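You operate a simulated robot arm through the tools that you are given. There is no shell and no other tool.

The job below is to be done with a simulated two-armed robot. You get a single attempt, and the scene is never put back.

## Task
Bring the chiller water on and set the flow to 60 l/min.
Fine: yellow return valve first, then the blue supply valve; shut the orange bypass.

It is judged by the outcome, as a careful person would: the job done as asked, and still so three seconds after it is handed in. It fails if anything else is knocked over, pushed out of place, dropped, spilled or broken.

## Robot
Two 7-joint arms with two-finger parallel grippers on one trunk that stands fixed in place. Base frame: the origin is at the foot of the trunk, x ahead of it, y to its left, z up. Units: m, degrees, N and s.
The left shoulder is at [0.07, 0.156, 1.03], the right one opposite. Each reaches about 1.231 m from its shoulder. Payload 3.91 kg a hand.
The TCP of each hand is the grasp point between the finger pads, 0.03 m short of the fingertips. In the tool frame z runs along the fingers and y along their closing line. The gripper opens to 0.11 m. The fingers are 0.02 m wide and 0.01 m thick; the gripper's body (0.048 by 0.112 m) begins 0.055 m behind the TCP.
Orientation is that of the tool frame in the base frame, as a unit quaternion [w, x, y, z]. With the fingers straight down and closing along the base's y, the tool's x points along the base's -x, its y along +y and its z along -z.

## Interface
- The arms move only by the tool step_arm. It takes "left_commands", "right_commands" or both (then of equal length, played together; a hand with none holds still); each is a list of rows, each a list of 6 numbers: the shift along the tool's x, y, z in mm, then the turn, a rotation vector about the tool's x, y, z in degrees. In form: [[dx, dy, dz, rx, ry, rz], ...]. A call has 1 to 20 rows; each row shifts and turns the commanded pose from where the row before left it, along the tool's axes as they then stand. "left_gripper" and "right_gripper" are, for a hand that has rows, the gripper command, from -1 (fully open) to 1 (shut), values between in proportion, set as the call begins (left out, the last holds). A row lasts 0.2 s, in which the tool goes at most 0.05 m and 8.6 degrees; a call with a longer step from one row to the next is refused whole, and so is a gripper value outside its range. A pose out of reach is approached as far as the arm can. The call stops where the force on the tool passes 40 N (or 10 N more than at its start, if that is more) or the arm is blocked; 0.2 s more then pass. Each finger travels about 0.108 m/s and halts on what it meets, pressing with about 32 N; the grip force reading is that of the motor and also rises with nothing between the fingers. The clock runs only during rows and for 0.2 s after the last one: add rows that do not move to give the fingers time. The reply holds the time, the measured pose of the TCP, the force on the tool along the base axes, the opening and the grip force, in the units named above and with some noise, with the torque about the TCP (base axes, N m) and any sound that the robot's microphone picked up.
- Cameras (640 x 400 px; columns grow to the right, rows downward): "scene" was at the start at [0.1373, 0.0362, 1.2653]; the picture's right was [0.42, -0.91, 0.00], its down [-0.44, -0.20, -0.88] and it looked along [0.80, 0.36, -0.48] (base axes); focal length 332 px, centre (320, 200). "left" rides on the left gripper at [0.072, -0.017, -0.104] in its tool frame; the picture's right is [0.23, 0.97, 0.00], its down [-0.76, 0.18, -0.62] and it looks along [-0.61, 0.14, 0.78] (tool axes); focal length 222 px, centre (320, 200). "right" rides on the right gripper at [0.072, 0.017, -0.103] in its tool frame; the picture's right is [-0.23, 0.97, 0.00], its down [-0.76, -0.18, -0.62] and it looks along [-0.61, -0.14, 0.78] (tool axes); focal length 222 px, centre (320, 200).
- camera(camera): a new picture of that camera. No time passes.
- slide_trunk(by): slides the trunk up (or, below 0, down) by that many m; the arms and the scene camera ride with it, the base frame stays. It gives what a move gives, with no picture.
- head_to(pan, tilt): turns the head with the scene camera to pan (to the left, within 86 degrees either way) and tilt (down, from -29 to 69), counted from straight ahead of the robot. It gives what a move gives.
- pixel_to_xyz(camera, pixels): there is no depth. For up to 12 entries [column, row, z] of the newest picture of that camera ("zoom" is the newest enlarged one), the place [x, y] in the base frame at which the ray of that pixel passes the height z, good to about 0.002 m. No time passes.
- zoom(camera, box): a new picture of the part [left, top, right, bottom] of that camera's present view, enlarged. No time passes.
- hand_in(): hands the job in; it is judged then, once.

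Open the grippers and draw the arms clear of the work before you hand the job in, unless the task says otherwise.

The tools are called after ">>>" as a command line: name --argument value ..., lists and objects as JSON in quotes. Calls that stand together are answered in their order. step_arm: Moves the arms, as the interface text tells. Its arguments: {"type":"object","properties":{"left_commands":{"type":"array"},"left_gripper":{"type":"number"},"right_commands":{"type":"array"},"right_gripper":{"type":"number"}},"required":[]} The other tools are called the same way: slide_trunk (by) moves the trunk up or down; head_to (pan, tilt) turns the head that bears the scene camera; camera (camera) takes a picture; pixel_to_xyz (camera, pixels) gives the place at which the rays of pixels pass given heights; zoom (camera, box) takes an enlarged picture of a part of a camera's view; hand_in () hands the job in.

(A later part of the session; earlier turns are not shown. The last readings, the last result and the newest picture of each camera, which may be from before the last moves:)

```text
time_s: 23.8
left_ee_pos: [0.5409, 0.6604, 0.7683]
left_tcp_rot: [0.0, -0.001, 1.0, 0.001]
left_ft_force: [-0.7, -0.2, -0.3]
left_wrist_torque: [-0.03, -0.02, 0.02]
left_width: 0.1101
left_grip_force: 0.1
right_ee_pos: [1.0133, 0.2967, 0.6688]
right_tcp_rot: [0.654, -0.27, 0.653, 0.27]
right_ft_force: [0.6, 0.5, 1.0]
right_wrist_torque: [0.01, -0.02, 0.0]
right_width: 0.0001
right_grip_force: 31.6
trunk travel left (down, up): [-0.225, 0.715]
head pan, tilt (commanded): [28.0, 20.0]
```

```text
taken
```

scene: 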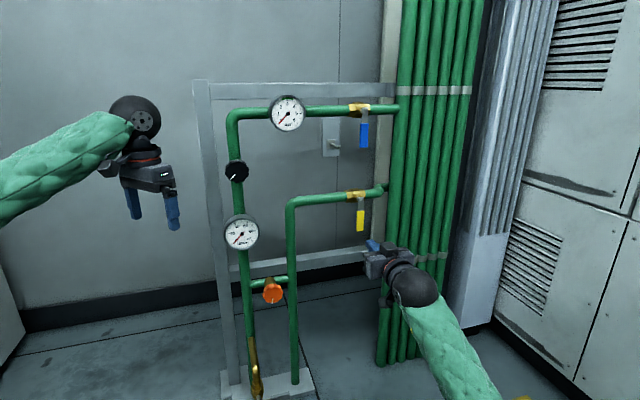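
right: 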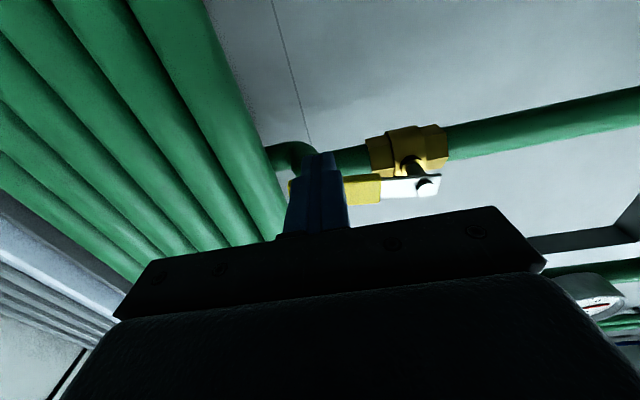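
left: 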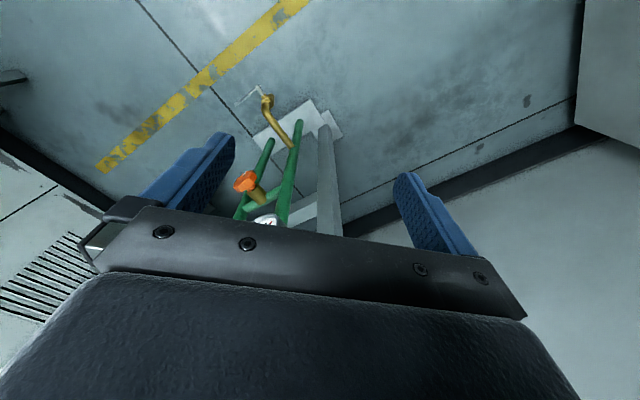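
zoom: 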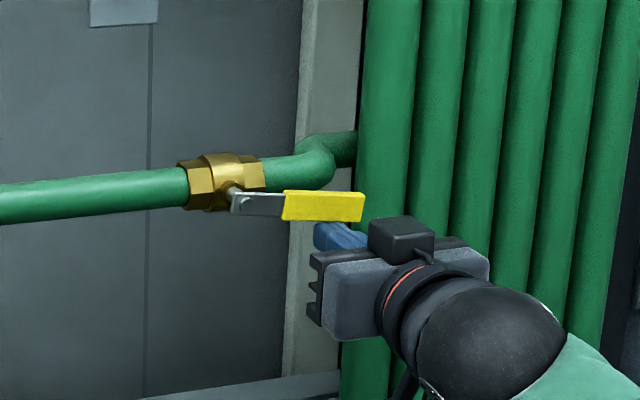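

The lever is at about 80°. I'll push it up the last stretch gently (to ~z 0.687) and feel for the end stop.

>>> step_arm --right_commands '[[-4, -1.5, 0, 0, 0, 0], [-4, -1, 0, 0, 0, 0], [-3, -1, 0, 0, 0, 0], [-3, 0, 0, 0, 0, 0], [-2, 0, 0, 0, 0, 0], [-2, 0, 0, 0, 0, 0], [0, 0, 0, 0, 0, 0]]' --right_gripper 1

>>> zoom --camera "scene" --box '[300, 150, 460, 250]'

>>> camera --camera "scene"

```text
time_s: 25.5
left_ee_pos: [0.5416, 0.6608, 0.7684]
left_tcp_rot: [0.0, -0.001, 1.0, 0.0]
left_ft_force: [0.1, 0.5, -0.3]
left_wrist_torque: [0.02, -0.03, 0.02]
left_width: 0.1101
left_grip_force: 0.2
right_ee_pos: [1.0161, 0.2959, 0.6791]
right_tcp_rot: [0.65, -0.271, 0.656, 0.27]
right_ft_force: [-4.3, -1.1, -13.2]
right_wrist_torque: [-0.18, 0.09, -0.11]
right_width: 0.0
right_grip_force: 32.3
trunk travel left (down, up): [-0.225, 0.715]
head pan, tilt (commanded): [28.0, 20.0]
stopped in row 7 (right hand): the force on the tool passed its limit at 41 N (the readings are from after the stop); the commanded pose is now the measured one
```

```text
4.00 times, centred on (380, 200) of scene
```

zoom: 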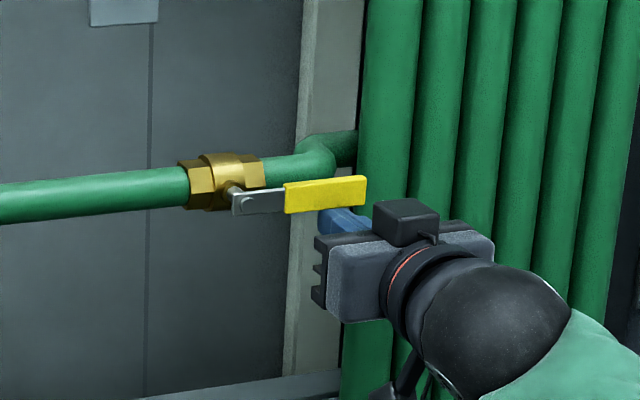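

```text
taken
```

scene: 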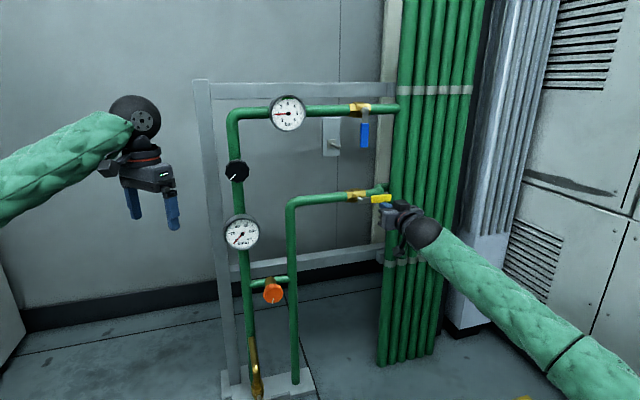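

The yellow lever now lies parallel to its pipe and hit its stop (41 N). I'll ease off downward, back out, move up to the standoff left of the blue lever, and check the gauges.

>>> step_arm --right_commands '[[6, 0, 0, 0, 0, 0], [6, 0, 0, 0, 0, 0], [0, 0, -40, 0, 0, 0], [0, 0, -45, 0, 0, 0], [0, 0, -45, 0, 0, 0], [-35.2, 16.5, 0, 0, 0, 0], [-35.2, 16.5, 0, 0, 0, 0], [-35.2, 16.5, 0, 0, 0, 0], [-35.2, 16.5, 0, 0, 0, 0], [-35.2, 16.5, 0, 0, 0, 0], [-35.2, 16.5, 0, 0, 0, 0]]' --right_gripper 1

>>> camera --camera "scene"

>>> zoom --camera "scene" --box '[210, 80, 410, 205]'

>>> zoom --camera "scene" --box '[210, 190, 410, 315]'

```text
time_s: 27.9
left_ee_pos: [0.5408, 0.66, 0.7693]
left_tcp_rot: [0.0, 0.0, 1.0, -0.001]
left_ft_force: [0.4, -1.1, 0.9]
left_wrist_torque: [-0.01, 0.03, 0.0]
left_width: 0.1099
left_grip_force: 0.0
right_ee_pos: [0.8563, 0.2747, 0.885]
right_tcp_rot: [0.651, -0.272, 0.655, 0.271]
right_ft_force: [0.3, -1.2, -0.2]
right_wrist_torque: [0.04, 0.01, -0.02]
right_width: 0.0002
right_grip_force: 31.9
trunk travel left (down, up): [-0.225, 0.715]
head pan, tilt (commanded): [28.0, 20.0]
```

```text
taken
```

scene: 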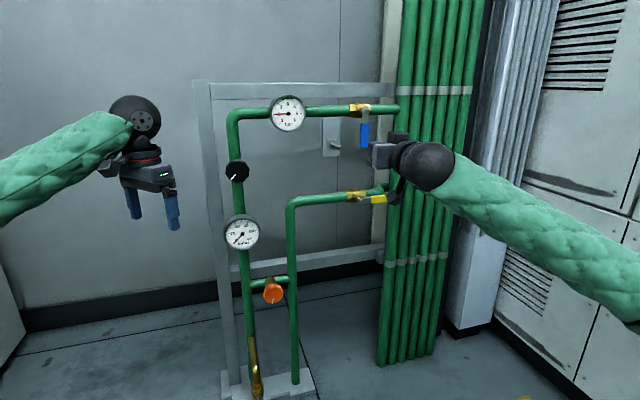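

```text
3.20 times, centred on (310, 142) of scene
```

zoom: 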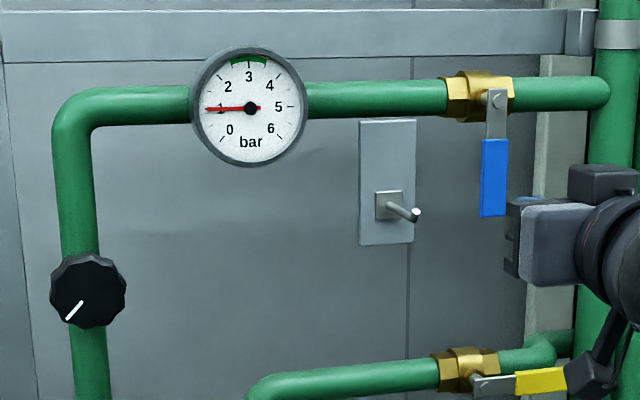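

```text
3.20 times, centred on (310, 252) of scene
```

zoom: 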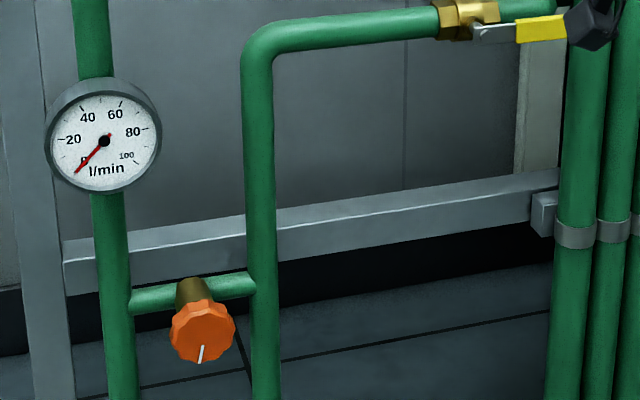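

Opening yellow brought the pressure gauge to 1 bar, flow still 0, as expected with only the return open. I'll measure the blue lever from this view (stem (365.3,110.4), handle bottom (363.8,147)) and check the wrist view.

>>> pixel_to_xyz --camera "scene" --pixels '[[365.3, 110.4, 0.96], [365.3, 110.4, 0.95], [360.2, 147, 0.86], [360.2, 147, 0.85], [368, 147, 0.86], [368, 147, 0.85], [350, 144, 0.87], [350, 144, 0.86]]'

>>> camera --camera "right"

```text
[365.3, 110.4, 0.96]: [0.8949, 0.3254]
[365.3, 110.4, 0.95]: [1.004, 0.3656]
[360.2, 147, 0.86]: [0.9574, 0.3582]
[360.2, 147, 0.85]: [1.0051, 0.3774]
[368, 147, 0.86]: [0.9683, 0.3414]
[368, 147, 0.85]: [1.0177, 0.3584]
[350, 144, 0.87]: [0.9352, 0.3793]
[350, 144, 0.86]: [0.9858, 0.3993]
```

```text
taken
```

right: 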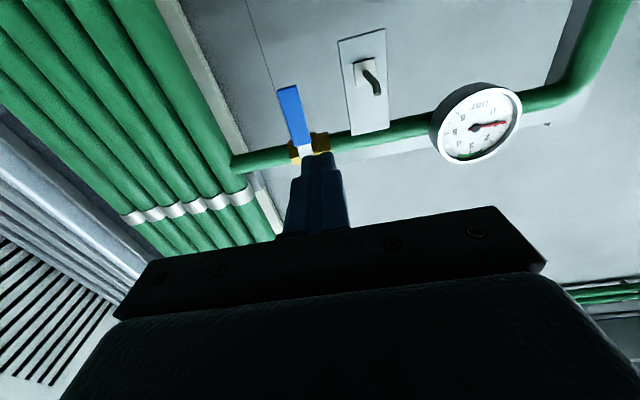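

Blue: pivot z≈0.952, bottom ≈0.855, same s as yellow. Fingers are between the toggle and the lever with room; I'll advance 127 mm in at z≈0.879, s≈0.410.

>>> step_arm --right_commands '[[3, 1, 30, 0, 0, 0], [3, 0, 30, 0, 0, 0], [0, 0, 25, 0, 0, 0], [0, 0, 21, 0, 0, 0], [0, 0, 21, 0, 0, 0], [0, 0, 0, 0, 0, 0]]' --right_gripper 1

>>> zoom --camera "scene" --box '[300, 80, 460, 180]'

>>> camera --camera "right"

```text
time_s: 29.3
left_ee_pos: [0.541, 0.6603, 0.7681]
left_tcp_rot: [0.0, -0.001, 1.0, 0.0]
left_ft_force: [-0.7, -1.1, 0.9]
left_wrist_torque: [-0.01, -0.02, -0.01]
left_width: 0.11
left_grip_force: 0.1
right_ee_pos: [0.942, 0.3668, 0.8765]
right_tcp_rot: [0.652, -0.27, 0.655, 0.269]
right_ft_force: [0.1, -0.3, -0.1]
right_wrist_torque: [0.01, -0.02, 0.0]
right_width: 0.0002
right_grip_force: 32.0
trunk travel left (down, up): [-0.225, 0.715]
head pan, tilt (commanded): [28.0, 20.0]
```

```text
4.00 times, centred on (380, 130) of scene
```

zoom: 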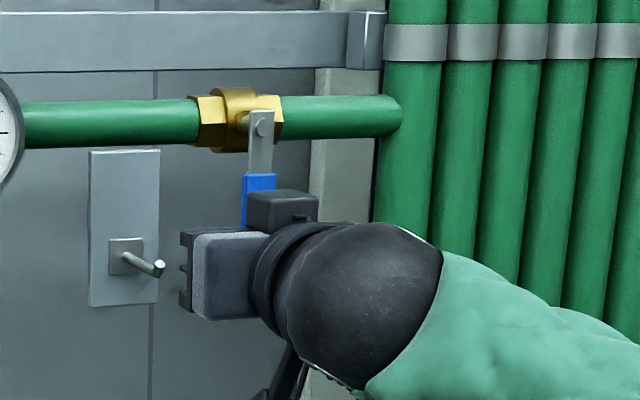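

```text
taken
```

right: 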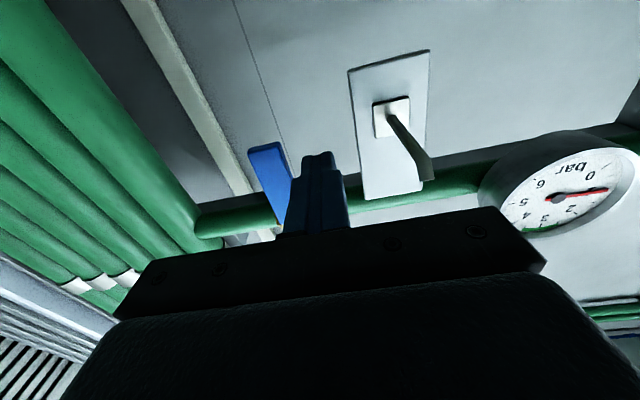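

Fingers sit left of the blue handle with no contact and well clear of the toggle. I'll push the blue lever right along the same arc, to ~80°.

>>> step_arm --right_commands '[[0, -6, 0, 0, 0, 0], [0, -6, 0, 0, 0, 0], [0, -6, 0, 0, 0, 0], [0, -6, 0, 0, 0, 0], [0.5, -6.2, 0, 0, 0, 0], [0.5, -6.3, 0, 0, 0, 0], [-0.7, -6.2, 0, 0, 0, 0], [-0.7, -6.3, 0, 0, 0, 0], [-1.8, -6.2, 0, 0, 0, 0], [-1.8, -6.2, 0, 0, 0, 0], [-3, -6, 0, 0, 0, 0], [-3, -6, 0, 0, 0, 0], [-4.2, -5.5, 0, 0, 0, 0], [-4.2, -5.5, 0, 0, 0, 0], [-5.3, -4.7, 0, 0, 0, 0], [-5.3, -4.7, 0, 0, 0, 0], [-6.2, -3.7, 0, 0, 0, 0], [-6.3, -3.7, 0, 0, 0, 0], [0, 0, 0, 0, 0, 0]]' --right_gripper 1

>>> zoom --camera "scene" --box '[300, 80, 460, 180]'

>>> zoom --camera "scene" --box '[200, 80, 400, 330]'

```text
time_s: 33.3
left_ee_pos: [0.5413, 0.6607, 0.7691]
left_tcp_rot: [0.001, -0.001, 1.0, 0.0]
left_ft_force: [0.1, -0.6, -0.4]
left_wrist_torque: [0.0, 0.02, 0.03]
left_width: 0.11
left_grip_force: 0.0
right_ee_pos: [1.0155, 0.2927, 0.9177]
right_tcp_rot: [0.651, -0.271, 0.656, 0.269]
right_ft_force: [0.1, -0.5, 0.5]
right_wrist_torque: [-0.03, 0.02, 0.0]
right_width: 0.0001
right_grip_force: 32.2
trunk travel left (down, up): [-0.225, 0.715]
head pan, tilt (commanded): [28.0, 20.0]
```

```text
4.00 times, centred on (380, 130) of scene
```

zoom: 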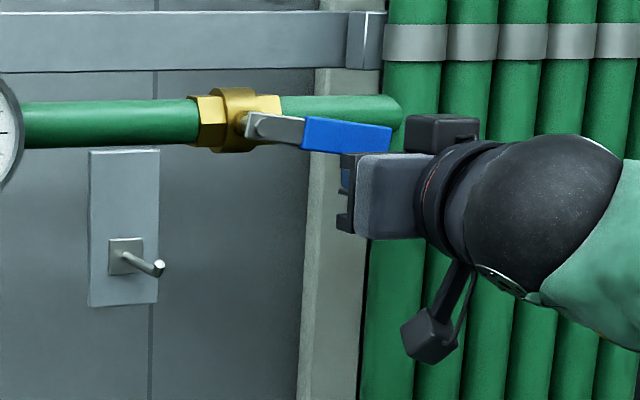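

```text
1.60 times, centred on (300, 205) of scene
```

zoom: 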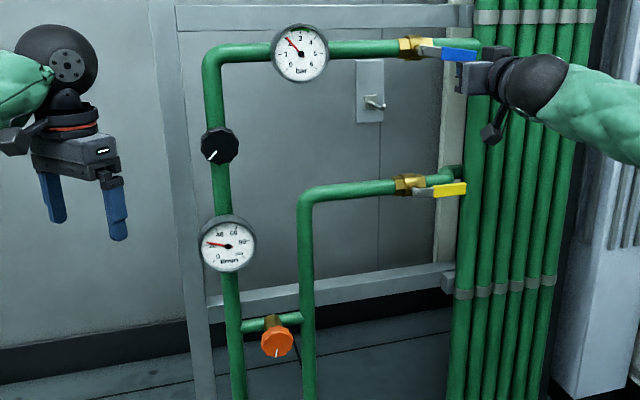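

Blue is near 80°; pressure ~2.2 bar and flow has begun (~20). I'll push the last few degrees up to its stop.

>>> step_arm --right_commands '[[-4, -1, 0, 0, 0, 0], [-3, -0.5, 0, 0, 0, 0], [-3, 0, 0, 0, 0, 0], [-2, 0, 0, 0, 0, 0], [-2, 0, 0, 0, 0, 0], [-2, 0, 0, 0, 0, 0], [-1, 0, 0, 0, 0, 0], [0, 0, 0, 0, 0, 0]]' --right_gripper 1

>>> zoom --camera "scene" --box '[300, 80, 460, 180]'

```text
time_s: 35.1
left_ee_pos: [0.543, 0.6605, 0.7667]
left_tcp_rot: [-0.001, -0.001, 1.0, 0.001]
left_ft_force: [0.3, 0.0, -0.7]
left_wrist_torque: [-0.01, 0.01, -0.01]
left_width: 0.1099
left_grip_force: 0.0
right_ee_pos: [1.0185, 0.2924, 0.9303]
right_tcp_rot: [0.651, -0.27, 0.657, 0.269]
right_ft_force: [-9.8, -4.4, -28.7]
right_wrist_torque: [-0.41, 0.29, -0.02]
right_width: 0.0001
right_grip_force: 32.0
trunk travel left (down, up): [-0.225, 0.715]
head pan, tilt (commanded): [28.0, 20.0]
```

```text
4.00 times, centred on (380, 130) of scene
```

zoom: 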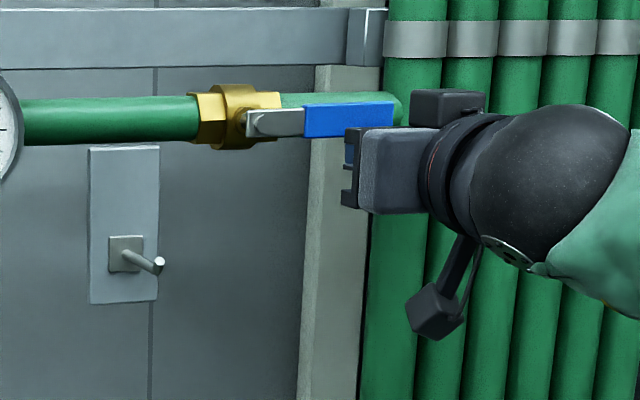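

Blue lever is at its stop, parallel to the pipe (29 N reaction). I'll ease off, back the right hand out to the right, and read the gauges.

>>> step_arm --right_commands '[[6, 0, 0, 0, 0, 0], [8, 0, 0, 0, 0, 0], [0, 0, -40, 0, 0, 0], [0, 0, -45, 0, 0, 0], [0, 0, -45, 0, 0, 0], [10, -15, -35, 0, 0, 0], [10, -15, -35, 0, 0, 0], [10, -15, -35, 0, 0, 0], [0, 0, 0, 0, 0, 0]]' --right_gripper 1

>>> camera --camera "scene"

>>> zoom --camera "scene" --box '[200, 80, 400, 205]'

>>> zoom --camera "scene" --box '[200, 200, 360, 310]'

```text
time_s: 37.1
left_ee_pos: [0.542, 0.6607, 0.7687]
left_tcp_rot: [0.0, -0.001, 1.0, 0.0]
left_ft_force: [0.0, 0.0, 0.2]
left_wrist_torque: [0.02, 0.01, -0.02]
left_width: 0.1099
left_grip_force: 0.1
right_ee_pos: [0.8806, 0.0914, 0.8909]
right_tcp_rot: [0.652, -0.271, 0.655, 0.27]
right_ft_force: [0.2, 0.7, 0.7]
right_wrist_torque: [-0.01, -0.02, 0.05]
right_width: 0.0001
right_grip_force: 32.6
trunk travel left (down, up): [-0.225, 0.715]
head pan, tilt (commanded): [28.0, 20.0]
```

```text
taken
```

scene: 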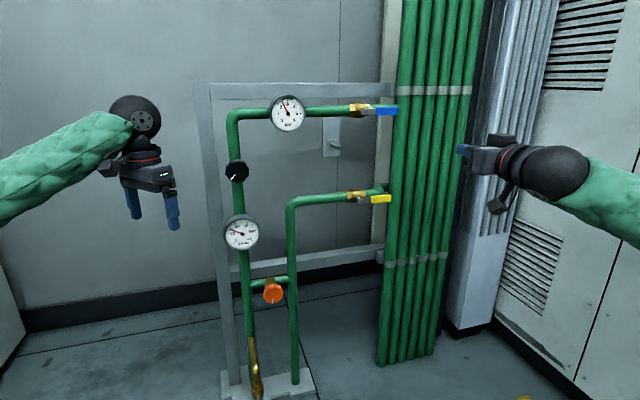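

```text
3.20 times, centred on (300, 142) of scene
```

zoom: 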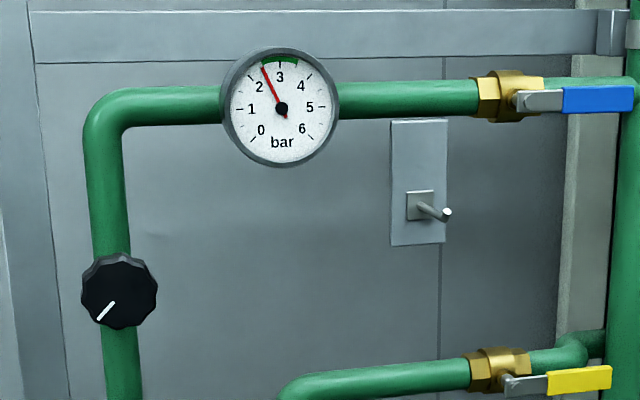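

```text
3.64 times, centred on (280, 255) of scene
```

zoom: 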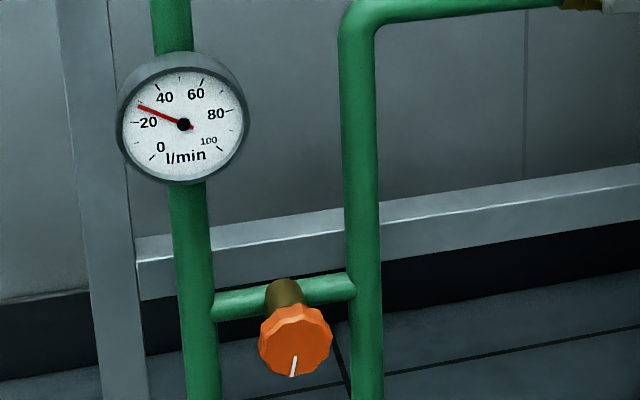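

Both levers open: pressure ~2.6 bar, flow ~26 l/min with bypass still open. Next the orange bypass with the left hand: I'll turn the left hand in place (yaw 45°, then pitch up) to face the panel.

>>> step_arm --left_commands '[[0, 0, 0, 0, 0, -7.5], [0, 0, 0, 0, 0, -7.5], [0, 0, 0, 0, 0, -7.5], [0, 0, 0, 0, 0, -7.5], [0, 0, 0, 0, 0, -7.5], [0, 0, 0, 0, 0, -7.5], [0, 0, 0, 0, -7.5, 0], [0, 0, 0, 0, -7.5, 0], [0, 0, 0, 0, -7.5, 0], [0, 0, 0, 0, -7.5, 0], [0, 0, 0, 0, -7.5, 0], [0, 0, 0, 0, -7.5, 0]]' --left_gripper -1

>>> head_to --pan 42 --tilt 24

>>> camera --camera "scene"

```text
time_s: 39.7
left_ee_pos: [0.5406, 0.6606, 0.7702]
left_tcp_rot: [0.354, -0.354, 0.853, 0.148]
left_ft_force: [0.2, 0.1, -0.5]
left_wrist_torque: [0.01, -0.01, 0.02]
left_width: 0.11
left_grip_force: 0.1
right_ee_pos: [0.8813, 0.0919, 0.891]
right_tcp_rot: [0.652, -0.271, 0.655, 0.27]
right_ft_force: [-1.2, 0.2, 0.0]
right_wrist_torque: [-0.02, -0.02, 0.01]
right_width: 0.0
right_grip_force: 31.9
trunk travel left (down, up): [-0.225, 0.715]
head pan, tilt (commanded): [28.0, 20.0]
```

```text
time_s: 40.4
left_ee_pos: [0.5426, 0.6587, 0.7688]
left_tcp_rot: [0.353, -0.354, 0.854, 0.146]
left_ft_force: [0.8, 0.6, -0.1]
left_wrist_torque: [0.03, -0.06, -0.01]
left_width: 0.1101
left_grip_force: 0.0
right_ee_pos: [0.8807, 0.0935, 0.8914]
right_tcp_rot: [0.652, -0.27, 0.655, 0.27]
right_ft_force: [0.2, -0.3, -0.4]
right_wrist_torque: [0.0, 0.02, 0.04]
right_width: 0.0
right_grip_force: 32.1
trunk travel left (down, up): [-0.225, 0.715]
head pan, tilt (commanded): [42.0, 24.0]
```

```text
taken
```

scene: 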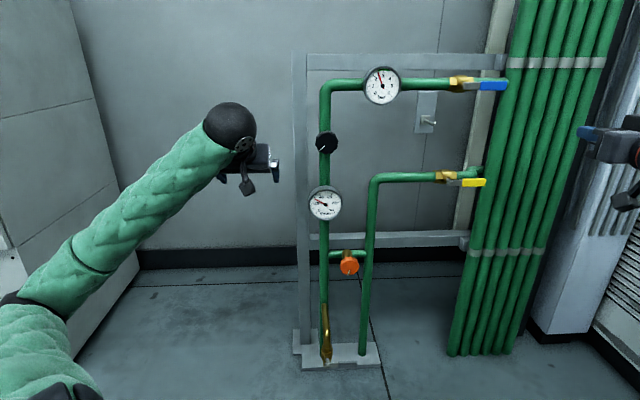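

The left hand is turning without contact; I'll complete the remaining 45° of pitch while drawing it back slightly from the panel.

>>> step_arm --left_commands '[[0, 0, 0, 0, -7.5, 0], [0, 0, 0, 0, -7.5, 0], [0, 0, 0, 0, -7.5, 0], [0, 0, 0, 0, -7.5, 0], [0, 0, 0, 0, -7.5, 0], [0, 0, 0, 0, -7.5, 0], [0, 0, 0, 0, 0, 0]]' --left_gripper -1

>>> camera --camera "scene"

>>> camera --camera "left"

```text
time_s: 42.0
left_ee_pos: [0.5409, 0.6611, 0.7692]
left_tcp_rot: [0.654, -0.27, 0.653, 0.272]
left_ft_force: [0.3, -0.4, 0.0]
left_wrist_torque: [-0.01, 0.0, -0.01]
left_width: 0.1102
left_grip_force: 0.0
right_ee_pos: [0.882, 0.092, 0.892]
right_tcp_rot: [0.651, -0.272, 0.655, 0.271]
right_ft_force: [-0.7, 0.1, -0.8]
right_wrist_torque: [0.01, 0.01, -0.02]
right_width: 0.0
right_grip_force: 32.1
trunk travel left (down, up): [-0.225, 0.715]
head pan, tilt (commanded): [42.0, 24.0]
```

```text
taken
```

scene: 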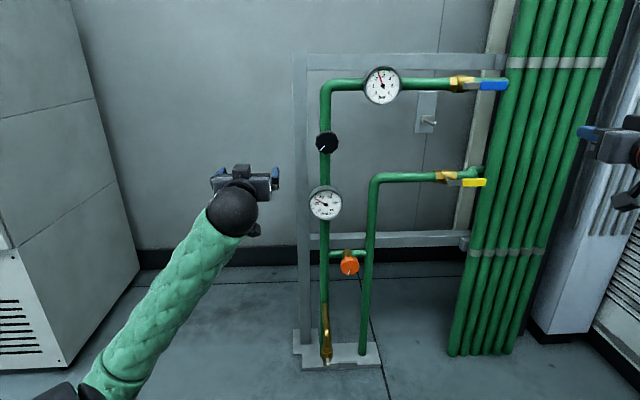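

```text
taken
```

left: 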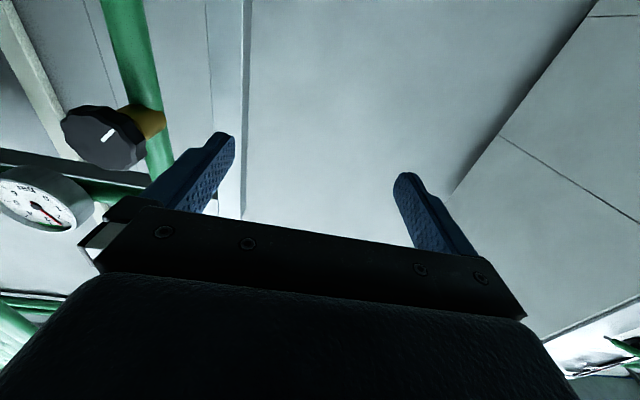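

The left hand faces the panel squarely. I'll enlarge the orange knob for a precise centre, then move the hand back and over to a standoff in front of it.

>>> zoom --camera "scene" --box '[300, 220, 400, 300]'

>>> step_arm --left_commands '[[0, 0, -35, 0, 0, 0], [0, 0, -35, 0, 0, 0], [0, 0, -35, 0, 0, 0], [31.6, -25.7, 0, 0, 0, 0], [31.6, -25.7, 0, 0, 0, 0], [31.6, -25.7, 0, 0, 0, 0], [31.6, -25.7, 0, 0, 0, 0], [31.6, -25.7, 0, 0, 0, 0], [31.6, -25.7, 0, 0, 0, 0], [31.6, -25.7, 0, 0, 0, 0], [31.6, -25.7, 0, 0, 0, 0], [31.6, -25.7, 0, 0, 0, 0], [31.6, -25.7, 0, 0, 0, 0], [0, 0, 0, 0, 0, 0]]' --left_gripper -0.4

>>> camera --camera "scene"

>>> camera --camera "left"

```text
5.00 times, centred on (350, 260) of scene
```

zoom: 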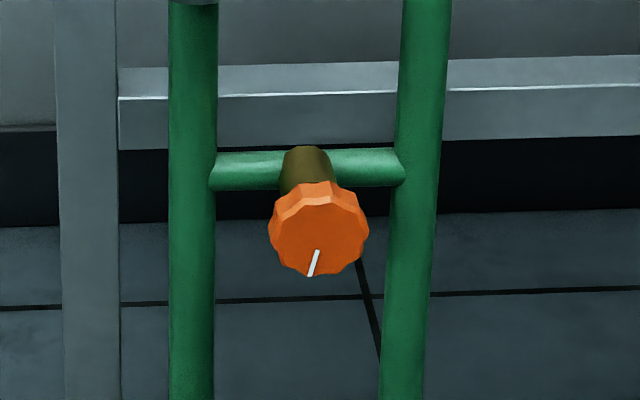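

```text
time_s: 44.0
left_ee_pos: [0.612, 0.5639, 0.6429]
left_tcp_rot: [0.676, -0.21, 0.618, 0.343]
left_ft_force: [-0.5, 1.2, 0.8]
left_wrist_torque: [-0.02, 0.03, -0.01]
left_width: 0.077
left_grip_force: 0.1
left hand out of reach, approached as far as the arm can: row 2, 3
right_ee_pos: [0.8816, 0.0906, 0.8907]
right_tcp_rot: [0.652, -0.271, 0.655, 0.27]
right_ft_force: [-0.3, -0.1, 0.7]
right_wrist_torque: [-0.04, 0.0, -0.01]
right_width: 0.0
right_grip_force: 31.5
trunk travel left (down, up): [-0.225, 0.715]
head pan, tilt (commanded): [42.0, 24.0]
stopped in row 10 (left hand): the arm was blocked; the commanded pose is now the measured one
```

```text
taken
```

scene: 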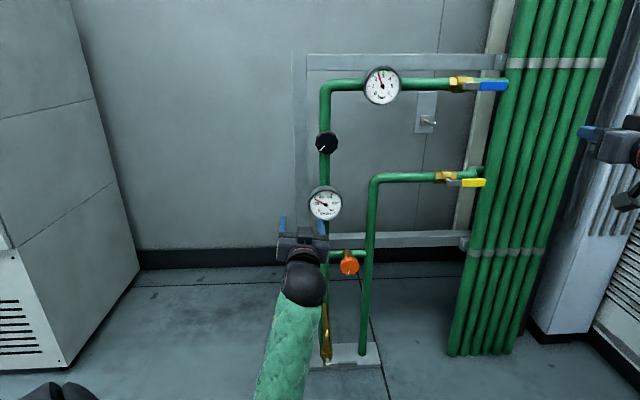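

```text
taken
```

left: 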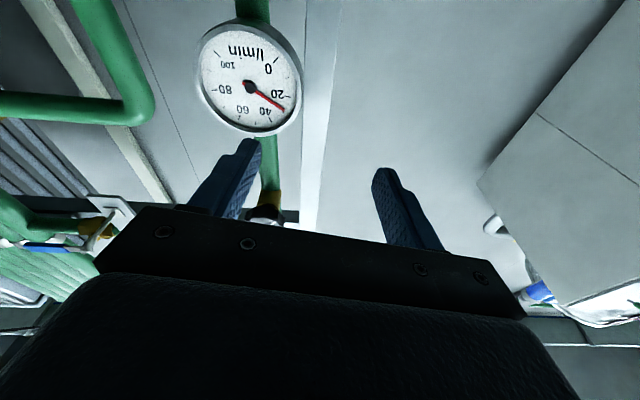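

The left arm jammed on its own joint range (forearm from below), nothing touched; it's a poor choice for this. The right arm points at these knobs naturally, so I'll return the left hand to its earlier safe spot, to use its camera as a gauge viewer instead.

>>> step_arm --left_commands '[[-20.7, 26.9, 7.6, 0.24, 1.67, -1.6], [-20.7, 26.9, 7.6, 0.24, 1.67, -1.6], [-20.7, 26.9, 7.6, 0.24, 1.67, -1.6], [-20.7, 26.9, 7.6, 0.24, 1.67, -1.6], [-20.7, 26.9, 7.6, 0.24, 1.67, -1.6], [0, 0, 0, 0, 0, 0]]' --left_gripper -0.4

>>> camera --camera "scene"

>>> camera --camera "left"

```text
time_s: 45.5
left_ee_pos: [0.5417, 0.6696, 0.7589]
left_tcp_rot: [0.652, -0.272, 0.653, 0.272]
left_ft_force: [0.7, 0.7, 0.3]
left_wrist_torque: [0.0, 0.01, -0.02]
left_width: 0.0768
left_grip_force: 0.0
right_ee_pos: [0.8819, 0.092, 0.8911]
right_tcp_rot: [0.652, -0.272, 0.654, 0.271]
right_ft_force: [0.8, -0.3, 0.4]
right_wrist_torque: [0.0, -0.02, 0.0]
right_width: 0.0
right_grip_force: 32.0
trunk travel left (down, up): [-0.225, 0.715]
head pan, tilt (commanded): [42.0, 24.0]
```

```text
taken
```

scene: 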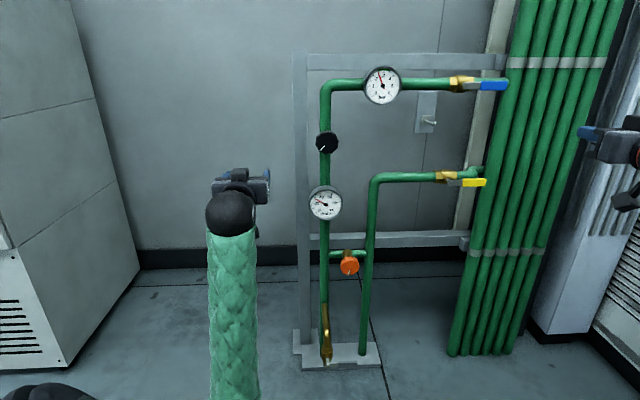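

```text
taken
```

left: 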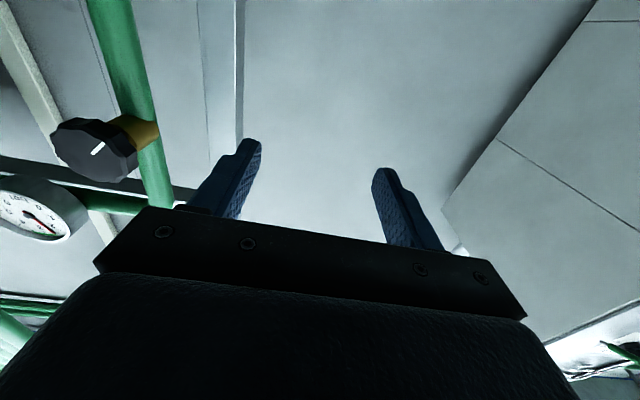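

Back at the safe spot. I'll pitch the left hand back down 60° so its camera (below the hand) looks toward the panel from above-left.

>>> step_arm --left_commands '[[0, 0, 0, 0, 7.5, 0], [0, 0, 0, 0, 7.5, 0], [0, 0, 0, 0, 7.5, 0], [0, 0, 0, 0, 7.5, 0], [0, 0, 0, 0, 7.5, 0], [0, 0, 0, 0, 7.5, 0], [0, 0, 0, 0, 7.5, 0], [0, 0, 0, 0, 7.5, 0], [0, 0, 0, 0, 0, 0]]' --left_gripper -0.4

>>> camera --camera "scene"

>>> camera --camera "left"

```text
time_s: 47.5
left_ee_pos: [0.543, 0.6702, 0.7584]
left_tcp_rot: [0.238, -0.371, 0.892, 0.1]
left_ft_force: [0.2, -0.1, 0.3]
left_wrist_torque: [0.02, -0.01, 0.01]
left_width: 0.077
left_grip_force: 0.0
right_ee_pos: [0.8805, 0.0919, 0.8915]
right_tcp_rot: [0.652, -0.27, 0.655, 0.27]
right_ft_force: [-0.2, 0.3, -0.3]
right_wrist_torque: [-0.01, 0.0, 0.0]
right_width: 0.0001
right_grip_force: 31.4
trunk travel left (down, up): [-0.225, 0.715]
head pan, tilt (commanded): [42.0, 24.0]
```

```text
taken
```

scene: 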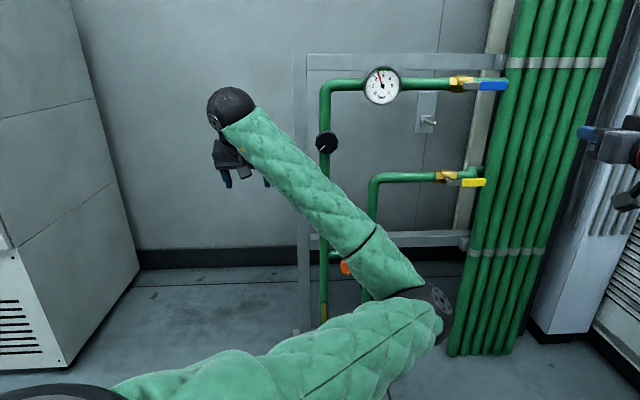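

```text
taken
```

left: 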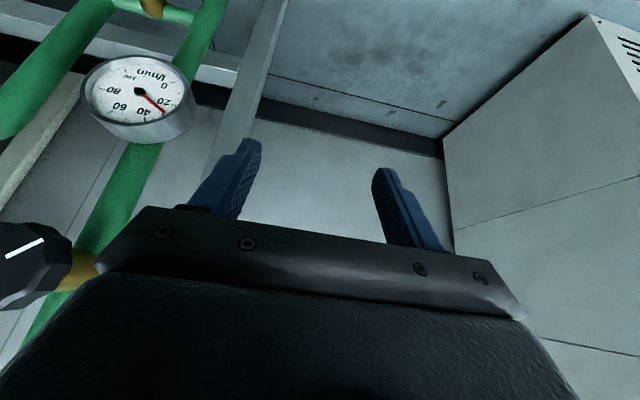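

The left elbow swung inward to about (0.5,0.2,0.65), which would obstruct the right arm. I'll reverse the pitch first, then shift the hand left/up to swing the elbow back outward.

>>> step_arm --left_commands '[[0, 0, 0, 0, -7.5, 0], [0, 0, 0, 0, -7.5, 0], [0, 0, 0, 0, -7.5, 0], [0, 0, 0, 0, -7.5, 0], [0, 0, 0, 0, -7.5, 0], [0, 0, 0, 0, -7.5, 0], [0, 0, 0, 0, -7.5, 0], [0, 0, 0, 0, -7.5, 0], [0, 0, 0, 0, 0, 0]]' --left_gripper -0.4

>>> camera --camera "scene"

```text
time_s: 49.5
left_ee_pos: [0.5434, 0.6718, 0.7573]
left_tcp_rot: [0.653, -0.271, 0.653, 0.271]
left_ft_force: [0.1, 0.2, -0.2]
left_wrist_torque: [-0.04, 0.0, 0.01]
left_width: 0.0771
left_grip_force: 0.1
right_ee_pos: [0.882, 0.0921, 0.8906]
right_tcp_rot: [0.651, -0.271, 0.655, 0.27]
right_ft_force: [-0.2, 0.1, 0.4]
right_wrist_torque: [-0.02, -0.04, -0.01]
right_width: 0.0
right_grip_force: 32.0
trunk travel left (down, up): [-0.225, 0.715]
head pan, tilt (commanded): [42.0, 24.0]
```

```text
taken
```

scene: 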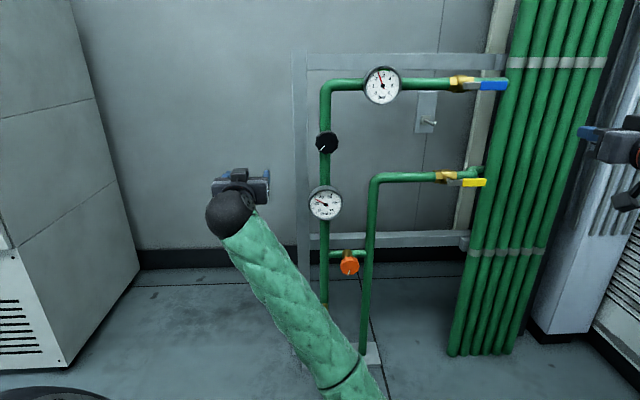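

The elbow still sits on the right. I'll yaw the left hand rightward in place (tips stay ~0.1 m from the panel post), which should draw its forearm and elbow round to the left.

>>> step_arm --left_commands '[[0, 0, 0, 7.5, 0, 0], [0, 0, 0, 7.5, 0, 0], [0, 0, 0, 7.5, 0, 0], [0, 0, 0, 7.5, 0, 0], [0, 0, 0, 7.5, 0, 0], [0, 0, 0, 7.5, 0, 0], [0, 0, 0, 7.5, 0, 0], [0, 0, 0, 7.5, 0, 0], [0, 0, 0, 0, 0, 0]]' --left_gripper 0

>>> camera --camera "scene"

>>> camera --camera "left"

```text
time_s: 51.5
left_ee_pos: [0.5438, 0.6698, 0.7588]
left_tcp_rot: [0.701, 0.091, 0.702, -0.092]
left_ft_force: [-0.3, -0.2, -1.3]
left_wrist_torque: [-0.01, 0.01, 0.01]
left_width: 0.0549
left_grip_force: 0.2
right_ee_pos: [0.8824, 0.0928, 0.8908]
right_tcp_rot: [0.652, -0.271, 0.655, 0.27]
right_ft_force: [0.0, -0.8, 0.9]
right_wrist_torque: [-0.01, 0.02, 0.0]
right_width: 0.0
right_grip_force: 31.8
trunk travel left (down, up): [-0.225, 0.715]
head pan, tilt (commanded): [42.0, 24.0]
```

```text
taken
```

scene: 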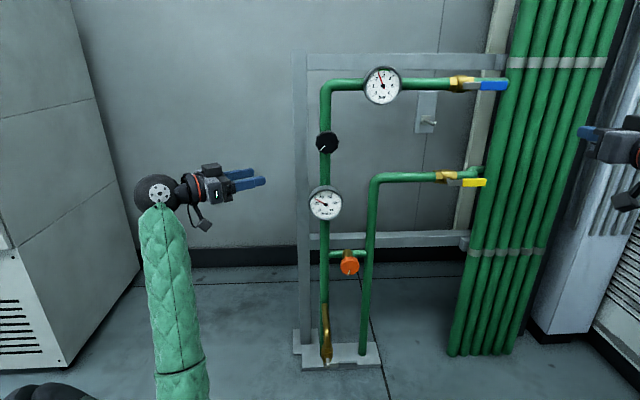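

```text
taken
```

left: 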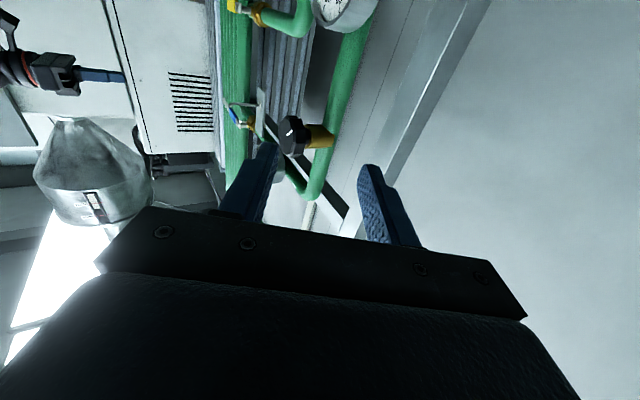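

The forearm is now coming from the left-below and clear of the right arm's lane. I'll draw the left hand a little further back-left, then aim the head for the right hand's work on the orange knob.

>>> step_arm --left_commands '[[0, 14, -24, 0, 0, 0], [0, 14, -24, 0, 0, 0], [0, 14, -24, 0, 0, 0], [0, 0, 0, 0, 0, 0]]' --left_gripper 0

>>> camera --camera "scene"

>>> camera --camera "left"

```text
time_s: 52.5
left_ee_pos: [0.4846, 0.7309, 0.7552]
left_tcp_rot: [0.7, 0.091, 0.702, -0.092]
left_ft_force: [0.3, -0.4, 0.4]
left_wrist_torque: [0.01, -0.01, -0.01]
left_width: 0.0551
left_grip_force: 0.0
right_ee_pos: [0.8813, 0.0932, 0.8901]
right_tcp_rot: [0.652, -0.27, 0.655, 0.269]
right_ft_force: [0.5, 0.3, -0.1]
right_wrist_torque: [0.0, 0.01, -0.03]
right_width: 0.0
right_grip_force: 31.9
trunk travel left (down, up): [-0.225, 0.715]
head pan, tilt (commanded): [42.0, 24.0]
```

```text
taken
```

scene: 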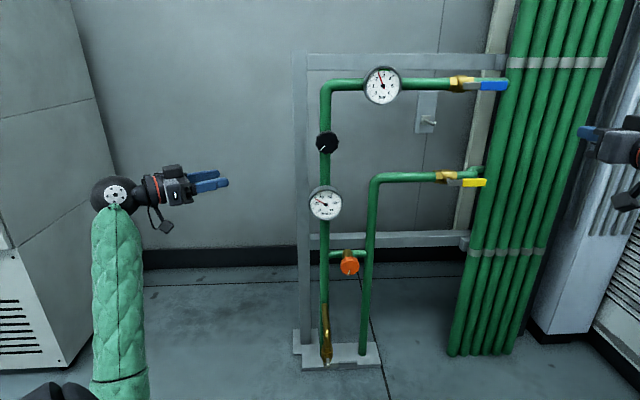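

```text
taken
```

left: 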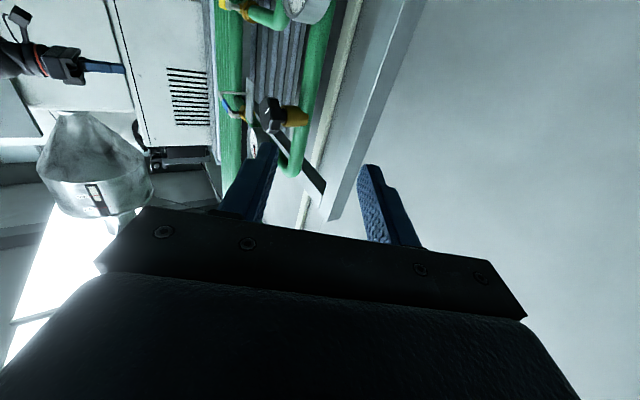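

Left arm is parked clear. Now I'll bring the right hand (still square to the panel) left and down toward the orange knob at a standoff depth, in two stages.

>>> step_arm --right_commands '[[31.2, 27.5, 0, 0, 0, 0], [31.2, 27.5, 0, 0, 0, 0], [31.2, 27.5, 0, 0, 0, 0], [31.2, 27.5, 0, 0, 0, 0], [31.2, 27.5, 0, 0, 0, 0], [31.2, 27.5, 0, 0, 0, 0], [31.2, 27.5, 0, 0, 0, 0], [31.2, 27.5, 0, 0, 0, 0], [0, 0, 0, 0, 0, 0]]' --right_gripper -0.5

>>> camera --camera "scene"

```text
time_s: 54.5
left_ee_pos: [0.4845, 0.7296, 0.7555]
left_tcp_rot: [0.701, 0.091, 0.701, -0.092]
left_ft_force: [-0.2, -0.2, -0.1]
left_wrist_torque: [0.02, 0.03, -0.01]
left_width: 0.0553
left_grip_force: 0.1
right_ee_pos: [0.7611, 0.2146, 0.6945]
right_tcp_rot: [0.651, -0.272, 0.655, 0.271]
right_ft_force: [0.5, 0.4, -0.2]
right_wrist_torque: [-0.02, -0.02, 0.01]
right_width: 0.0823
right_grip_force: 0.0
right hand out of reach, approached as far as the arm can: row 7, 8
trunk travel left (down, up): [-0.225, 0.715]
head pan, tilt (commanded): [42.0, 24.0]
```

```text
taken
```

scene: 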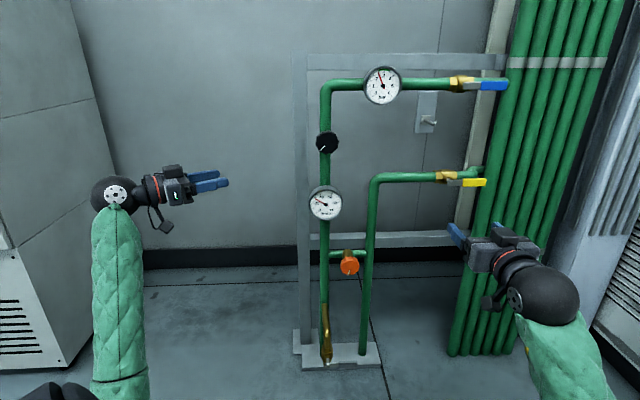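

The right arm also met a joint limit while low and close in; lowering the trunk will make this easier. First I'll look at where both elbows are relative to the floor and table.

>>> head_to --pan 0 --tilt 50

>>> camera --camera "scene"

>>> head_to --pan 60 --tilt 50

>>> camera --camera "scene"

```text
time_s: 55.5
left_ee_pos: [0.4849, 0.7291, 0.7561]
left_tcp_rot: [0.701, 0.091, 0.701, -0.091]
left_ft_force: [-0.2, -0.5, 0.2]
left_wrist_torque: [-0.01, 0.0, -0.01]
left_width: 0.0552
left_grip_force: 0.1
right_ee_pos: [0.7602, 0.215, 0.6952]
right_tcp_rot: [0.651, -0.272, 0.655, 0.271]
right_ft_force: [-1.3, 0.3, -0.8]
right_wrist_torque: [-0.01, -0.01, -0.01]
right_width: 0.0827
right_grip_force: 0.1
trunk travel left (down, up): [-0.225, 0.715]
head pan, tilt (commanded): [0.0, 50.0]
```

```text
taken
```

scene: 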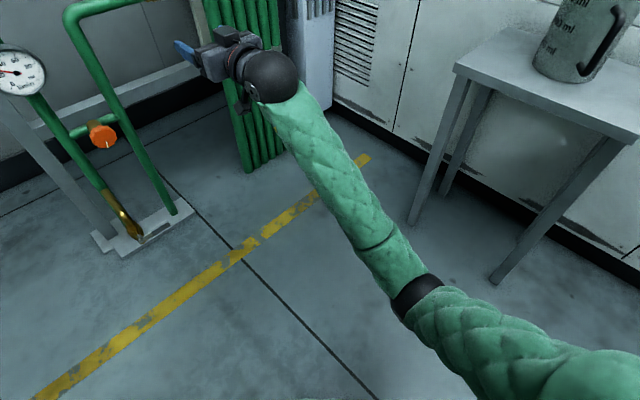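

```text
time_s: 56.8
left_ee_pos: [0.4826, 0.7304, 0.7553]
left_tcp_rot: [0.701, 0.09, 0.702, -0.091]
left_ft_force: [-0.4, -0.1, 0.0]
left_wrist_torque: [0.01, -0.01, -0.01]
left_width: 0.0548
left_grip_force: 0.1
right_ee_pos: [0.7609, 0.2152, 0.696]
right_tcp_rot: [0.652, -0.271, 0.655, 0.27]
right_ft_force: [-0.6, 0.6, 0.4]
right_wrist_torque: [-0.01, -0.01, -0.01]
right_width: 0.0826
right_grip_force: 0.1
trunk travel left (down, up): [-0.225, 0.715]
head pan, tilt (commanded): [60.0, 50.0]
```

```text
taken
```

scene: 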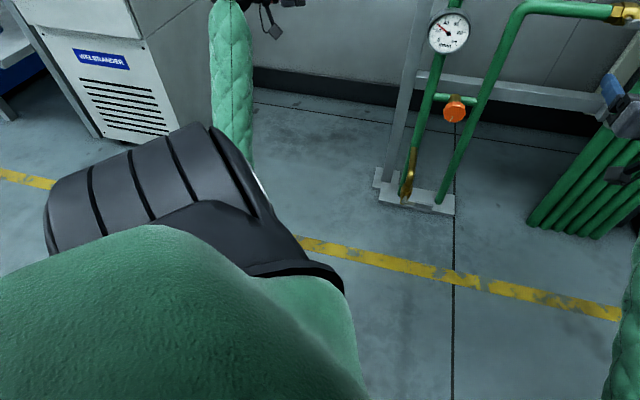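

Both elbows hang around z≈0.45 with clear floor around them, well away from the table. I'll lower the trunk by 0.2 m.

>>> slide_trunk --by -0.2

>>> head_to --pan 38 --tilt 12

>>> camera --camera "scene"

```text
time_s: 59.0
left_ee_pos: [0.4851, 0.729, 0.556]
left_tcp_rot: [0.7, 0.091, 0.702, -0.092]
left_ft_force: [-0.4, -0.1, 0.3]
left_wrist_torque: [0.01, -0.01, -0.01]
left_width: 0.0551
left_grip_force: 0.0
right_ee_pos: [0.7602, 0.215, 0.4955]
right_tcp_rot: [0.652, -0.271, 0.655, 0.27]
right_ft_force: [0.1, -0.2, 0.6]
right_wrist_torque: [0.01, 0.0, 0.01]
right_width: 0.0826
right_grip_force: 0.1
trunk travel left (down, up): [-0.025, 0.915]
head pan, tilt (commanded): [60.0, 50.0]
```

```text
time_s: 60.0
left_ee_pos: [0.4852, 0.7305, 0.5561]
left_tcp_rot: [0.701, 0.092, 0.701, -0.092]
left_ft_force: [1.1, 0.9, 0.9]
left_wrist_torque: [0.01, 0.0, 0.04]
left_width: 0.055
left_grip_force: 0.1
right_ee_pos: [0.7607, 0.2133, 0.4959]
right_tcp_rot: [0.652, -0.271, 0.655, 0.27]
right_ft_force: [0.2, -0.7, 0.2]
right_wrist_torque: [-0.02, -0.05, 0.0]
right_width: 0.0824
right_grip_force: 0.0
trunk travel left (down, up): [-0.025, 0.915]
head pan, tilt (commanded): [38.0, 12.0]
```

```text
taken
```

scene: 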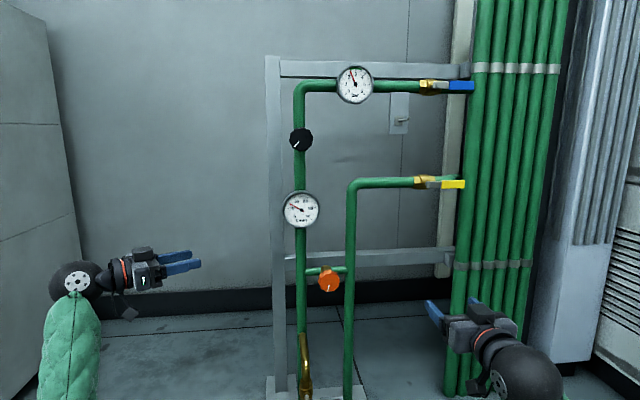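

Now the panel is seen frontally. I'll enlarge the orange knob to refine its centre and pointer.

>>> zoom --camera "scene" --box '[280, 240, 380, 320]'

>>> pixel_to_xyz --camera "zoom" --pixels '[[320, 200, 0.46], [320, 200, 0.44]]'

```text
5.00 times, centred on (330, 280) of scene
```

zoom: 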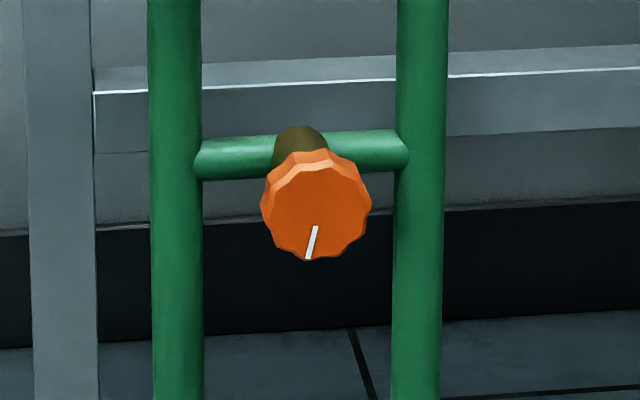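

```text
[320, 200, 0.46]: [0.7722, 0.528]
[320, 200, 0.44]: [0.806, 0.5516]
```

I'll query the face centre at (317,211) directly.

>>> pixel_to_xyz --camera "zoom" --pixels '[[317, 211, 0.46], [317, 211, 0.45], [317, 211, 0.44], [372, 205, 0.45], [262, 208, 0.45]]'

>>> zoom --camera "scene" --box '[250, 110, 350, 190]'

>>> pixel_to_xyz --camera "zoom" --pixels '[[327, 148, 0.83], [327, 148, 0.82], [320, 200, 0.82], [320, 200, 0.81]]'

```text
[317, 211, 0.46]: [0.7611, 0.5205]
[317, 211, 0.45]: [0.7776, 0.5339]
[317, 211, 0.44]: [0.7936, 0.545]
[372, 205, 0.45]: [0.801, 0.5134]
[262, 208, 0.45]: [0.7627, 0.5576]
```

```text
5.00 times, centred on (300, 150) of scene
```

zoom: 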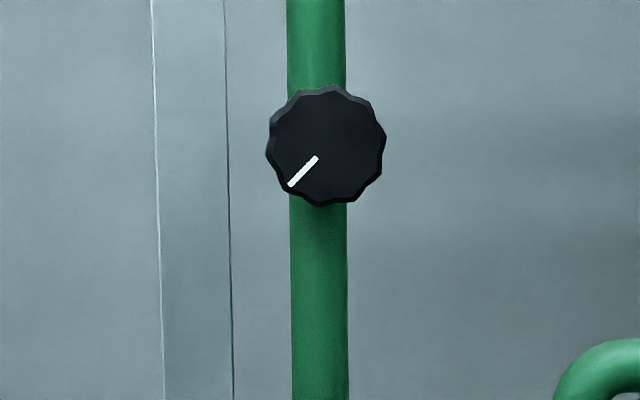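

```text
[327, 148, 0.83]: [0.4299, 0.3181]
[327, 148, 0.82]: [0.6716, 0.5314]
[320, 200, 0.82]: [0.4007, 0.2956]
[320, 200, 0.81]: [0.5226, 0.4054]
```

Orange centre refined to s≈0.174, n≈0.935, z≈0.447, diameter ≈0.057; pointer near 6:20. Black pointer is near 7:30. I'll move the right hand forward to n≈0.80 and across to the front of the orange knob.

>>> step_arm --right_commands '[[0, 0, 37, 0, 0, 0], [0, 0, 37, 0, 0, 0], [0, 0, 37, 0, 0, 0], [8.2, 35.5, 0, 0, 0, 0], [8.2, 35.5, 0, 0, 0, 0], [8.2, 35.5, 0, 0, 0, 0], [8.2, 35.5, 0, 0, 0, 0], [8.2, 35.5, 0, 0, 0, 0], [8.2, 35.5, 0, 0, 0, 0], [0, 0, 0, 0, 0, 0]]' --right_gripper -0.5

>>> camera --camera "scene"

>>> camera --camera "right"

```text
time_s: 62.2
left_ee_pos: [0.484, 0.7289, 0.5553]
left_tcp_rot: [0.701, 0.092, 0.701, -0.093]
left_ft_force: [0.3, -0.2, 0.0]
left_wrist_torque: [0.03, 0.01, 0.02]
left_width: 0.055
left_grip_force: 0.0
right_ee_pos: [0.838, 0.2882, 0.4959]
right_tcp_rot: [0.651, -0.272, 0.655, 0.272]
right_ft_force: [-0.2, -0.2, 0.1]
right_wrist_torque: [-0.02, -0.02, 0.01]
right_width: 0.0824
right_grip_force: 0.1
right hand out of reach, approached as far as the arm can: row 4, 5, 6, 7, 8, 9
trunk travel left (down, up): [-0.025, 0.915]
head pan, tilt (commanded): [38.0, 12.0]
```

```text
taken
```

scene: 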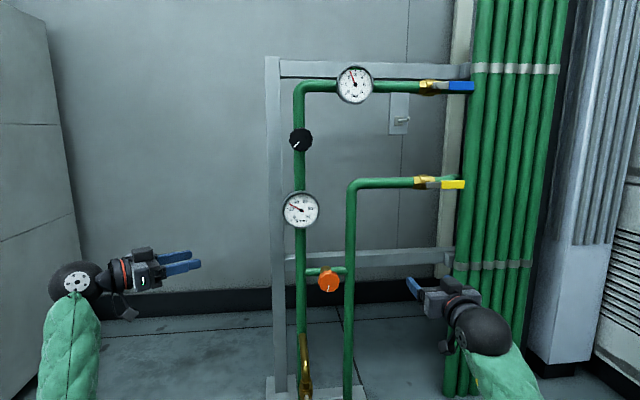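

```text
taken
```

right: 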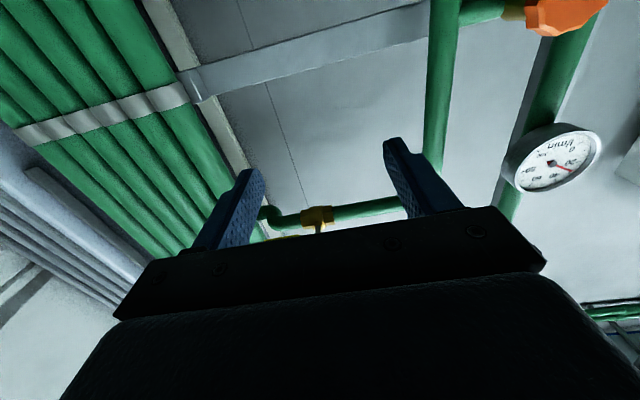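

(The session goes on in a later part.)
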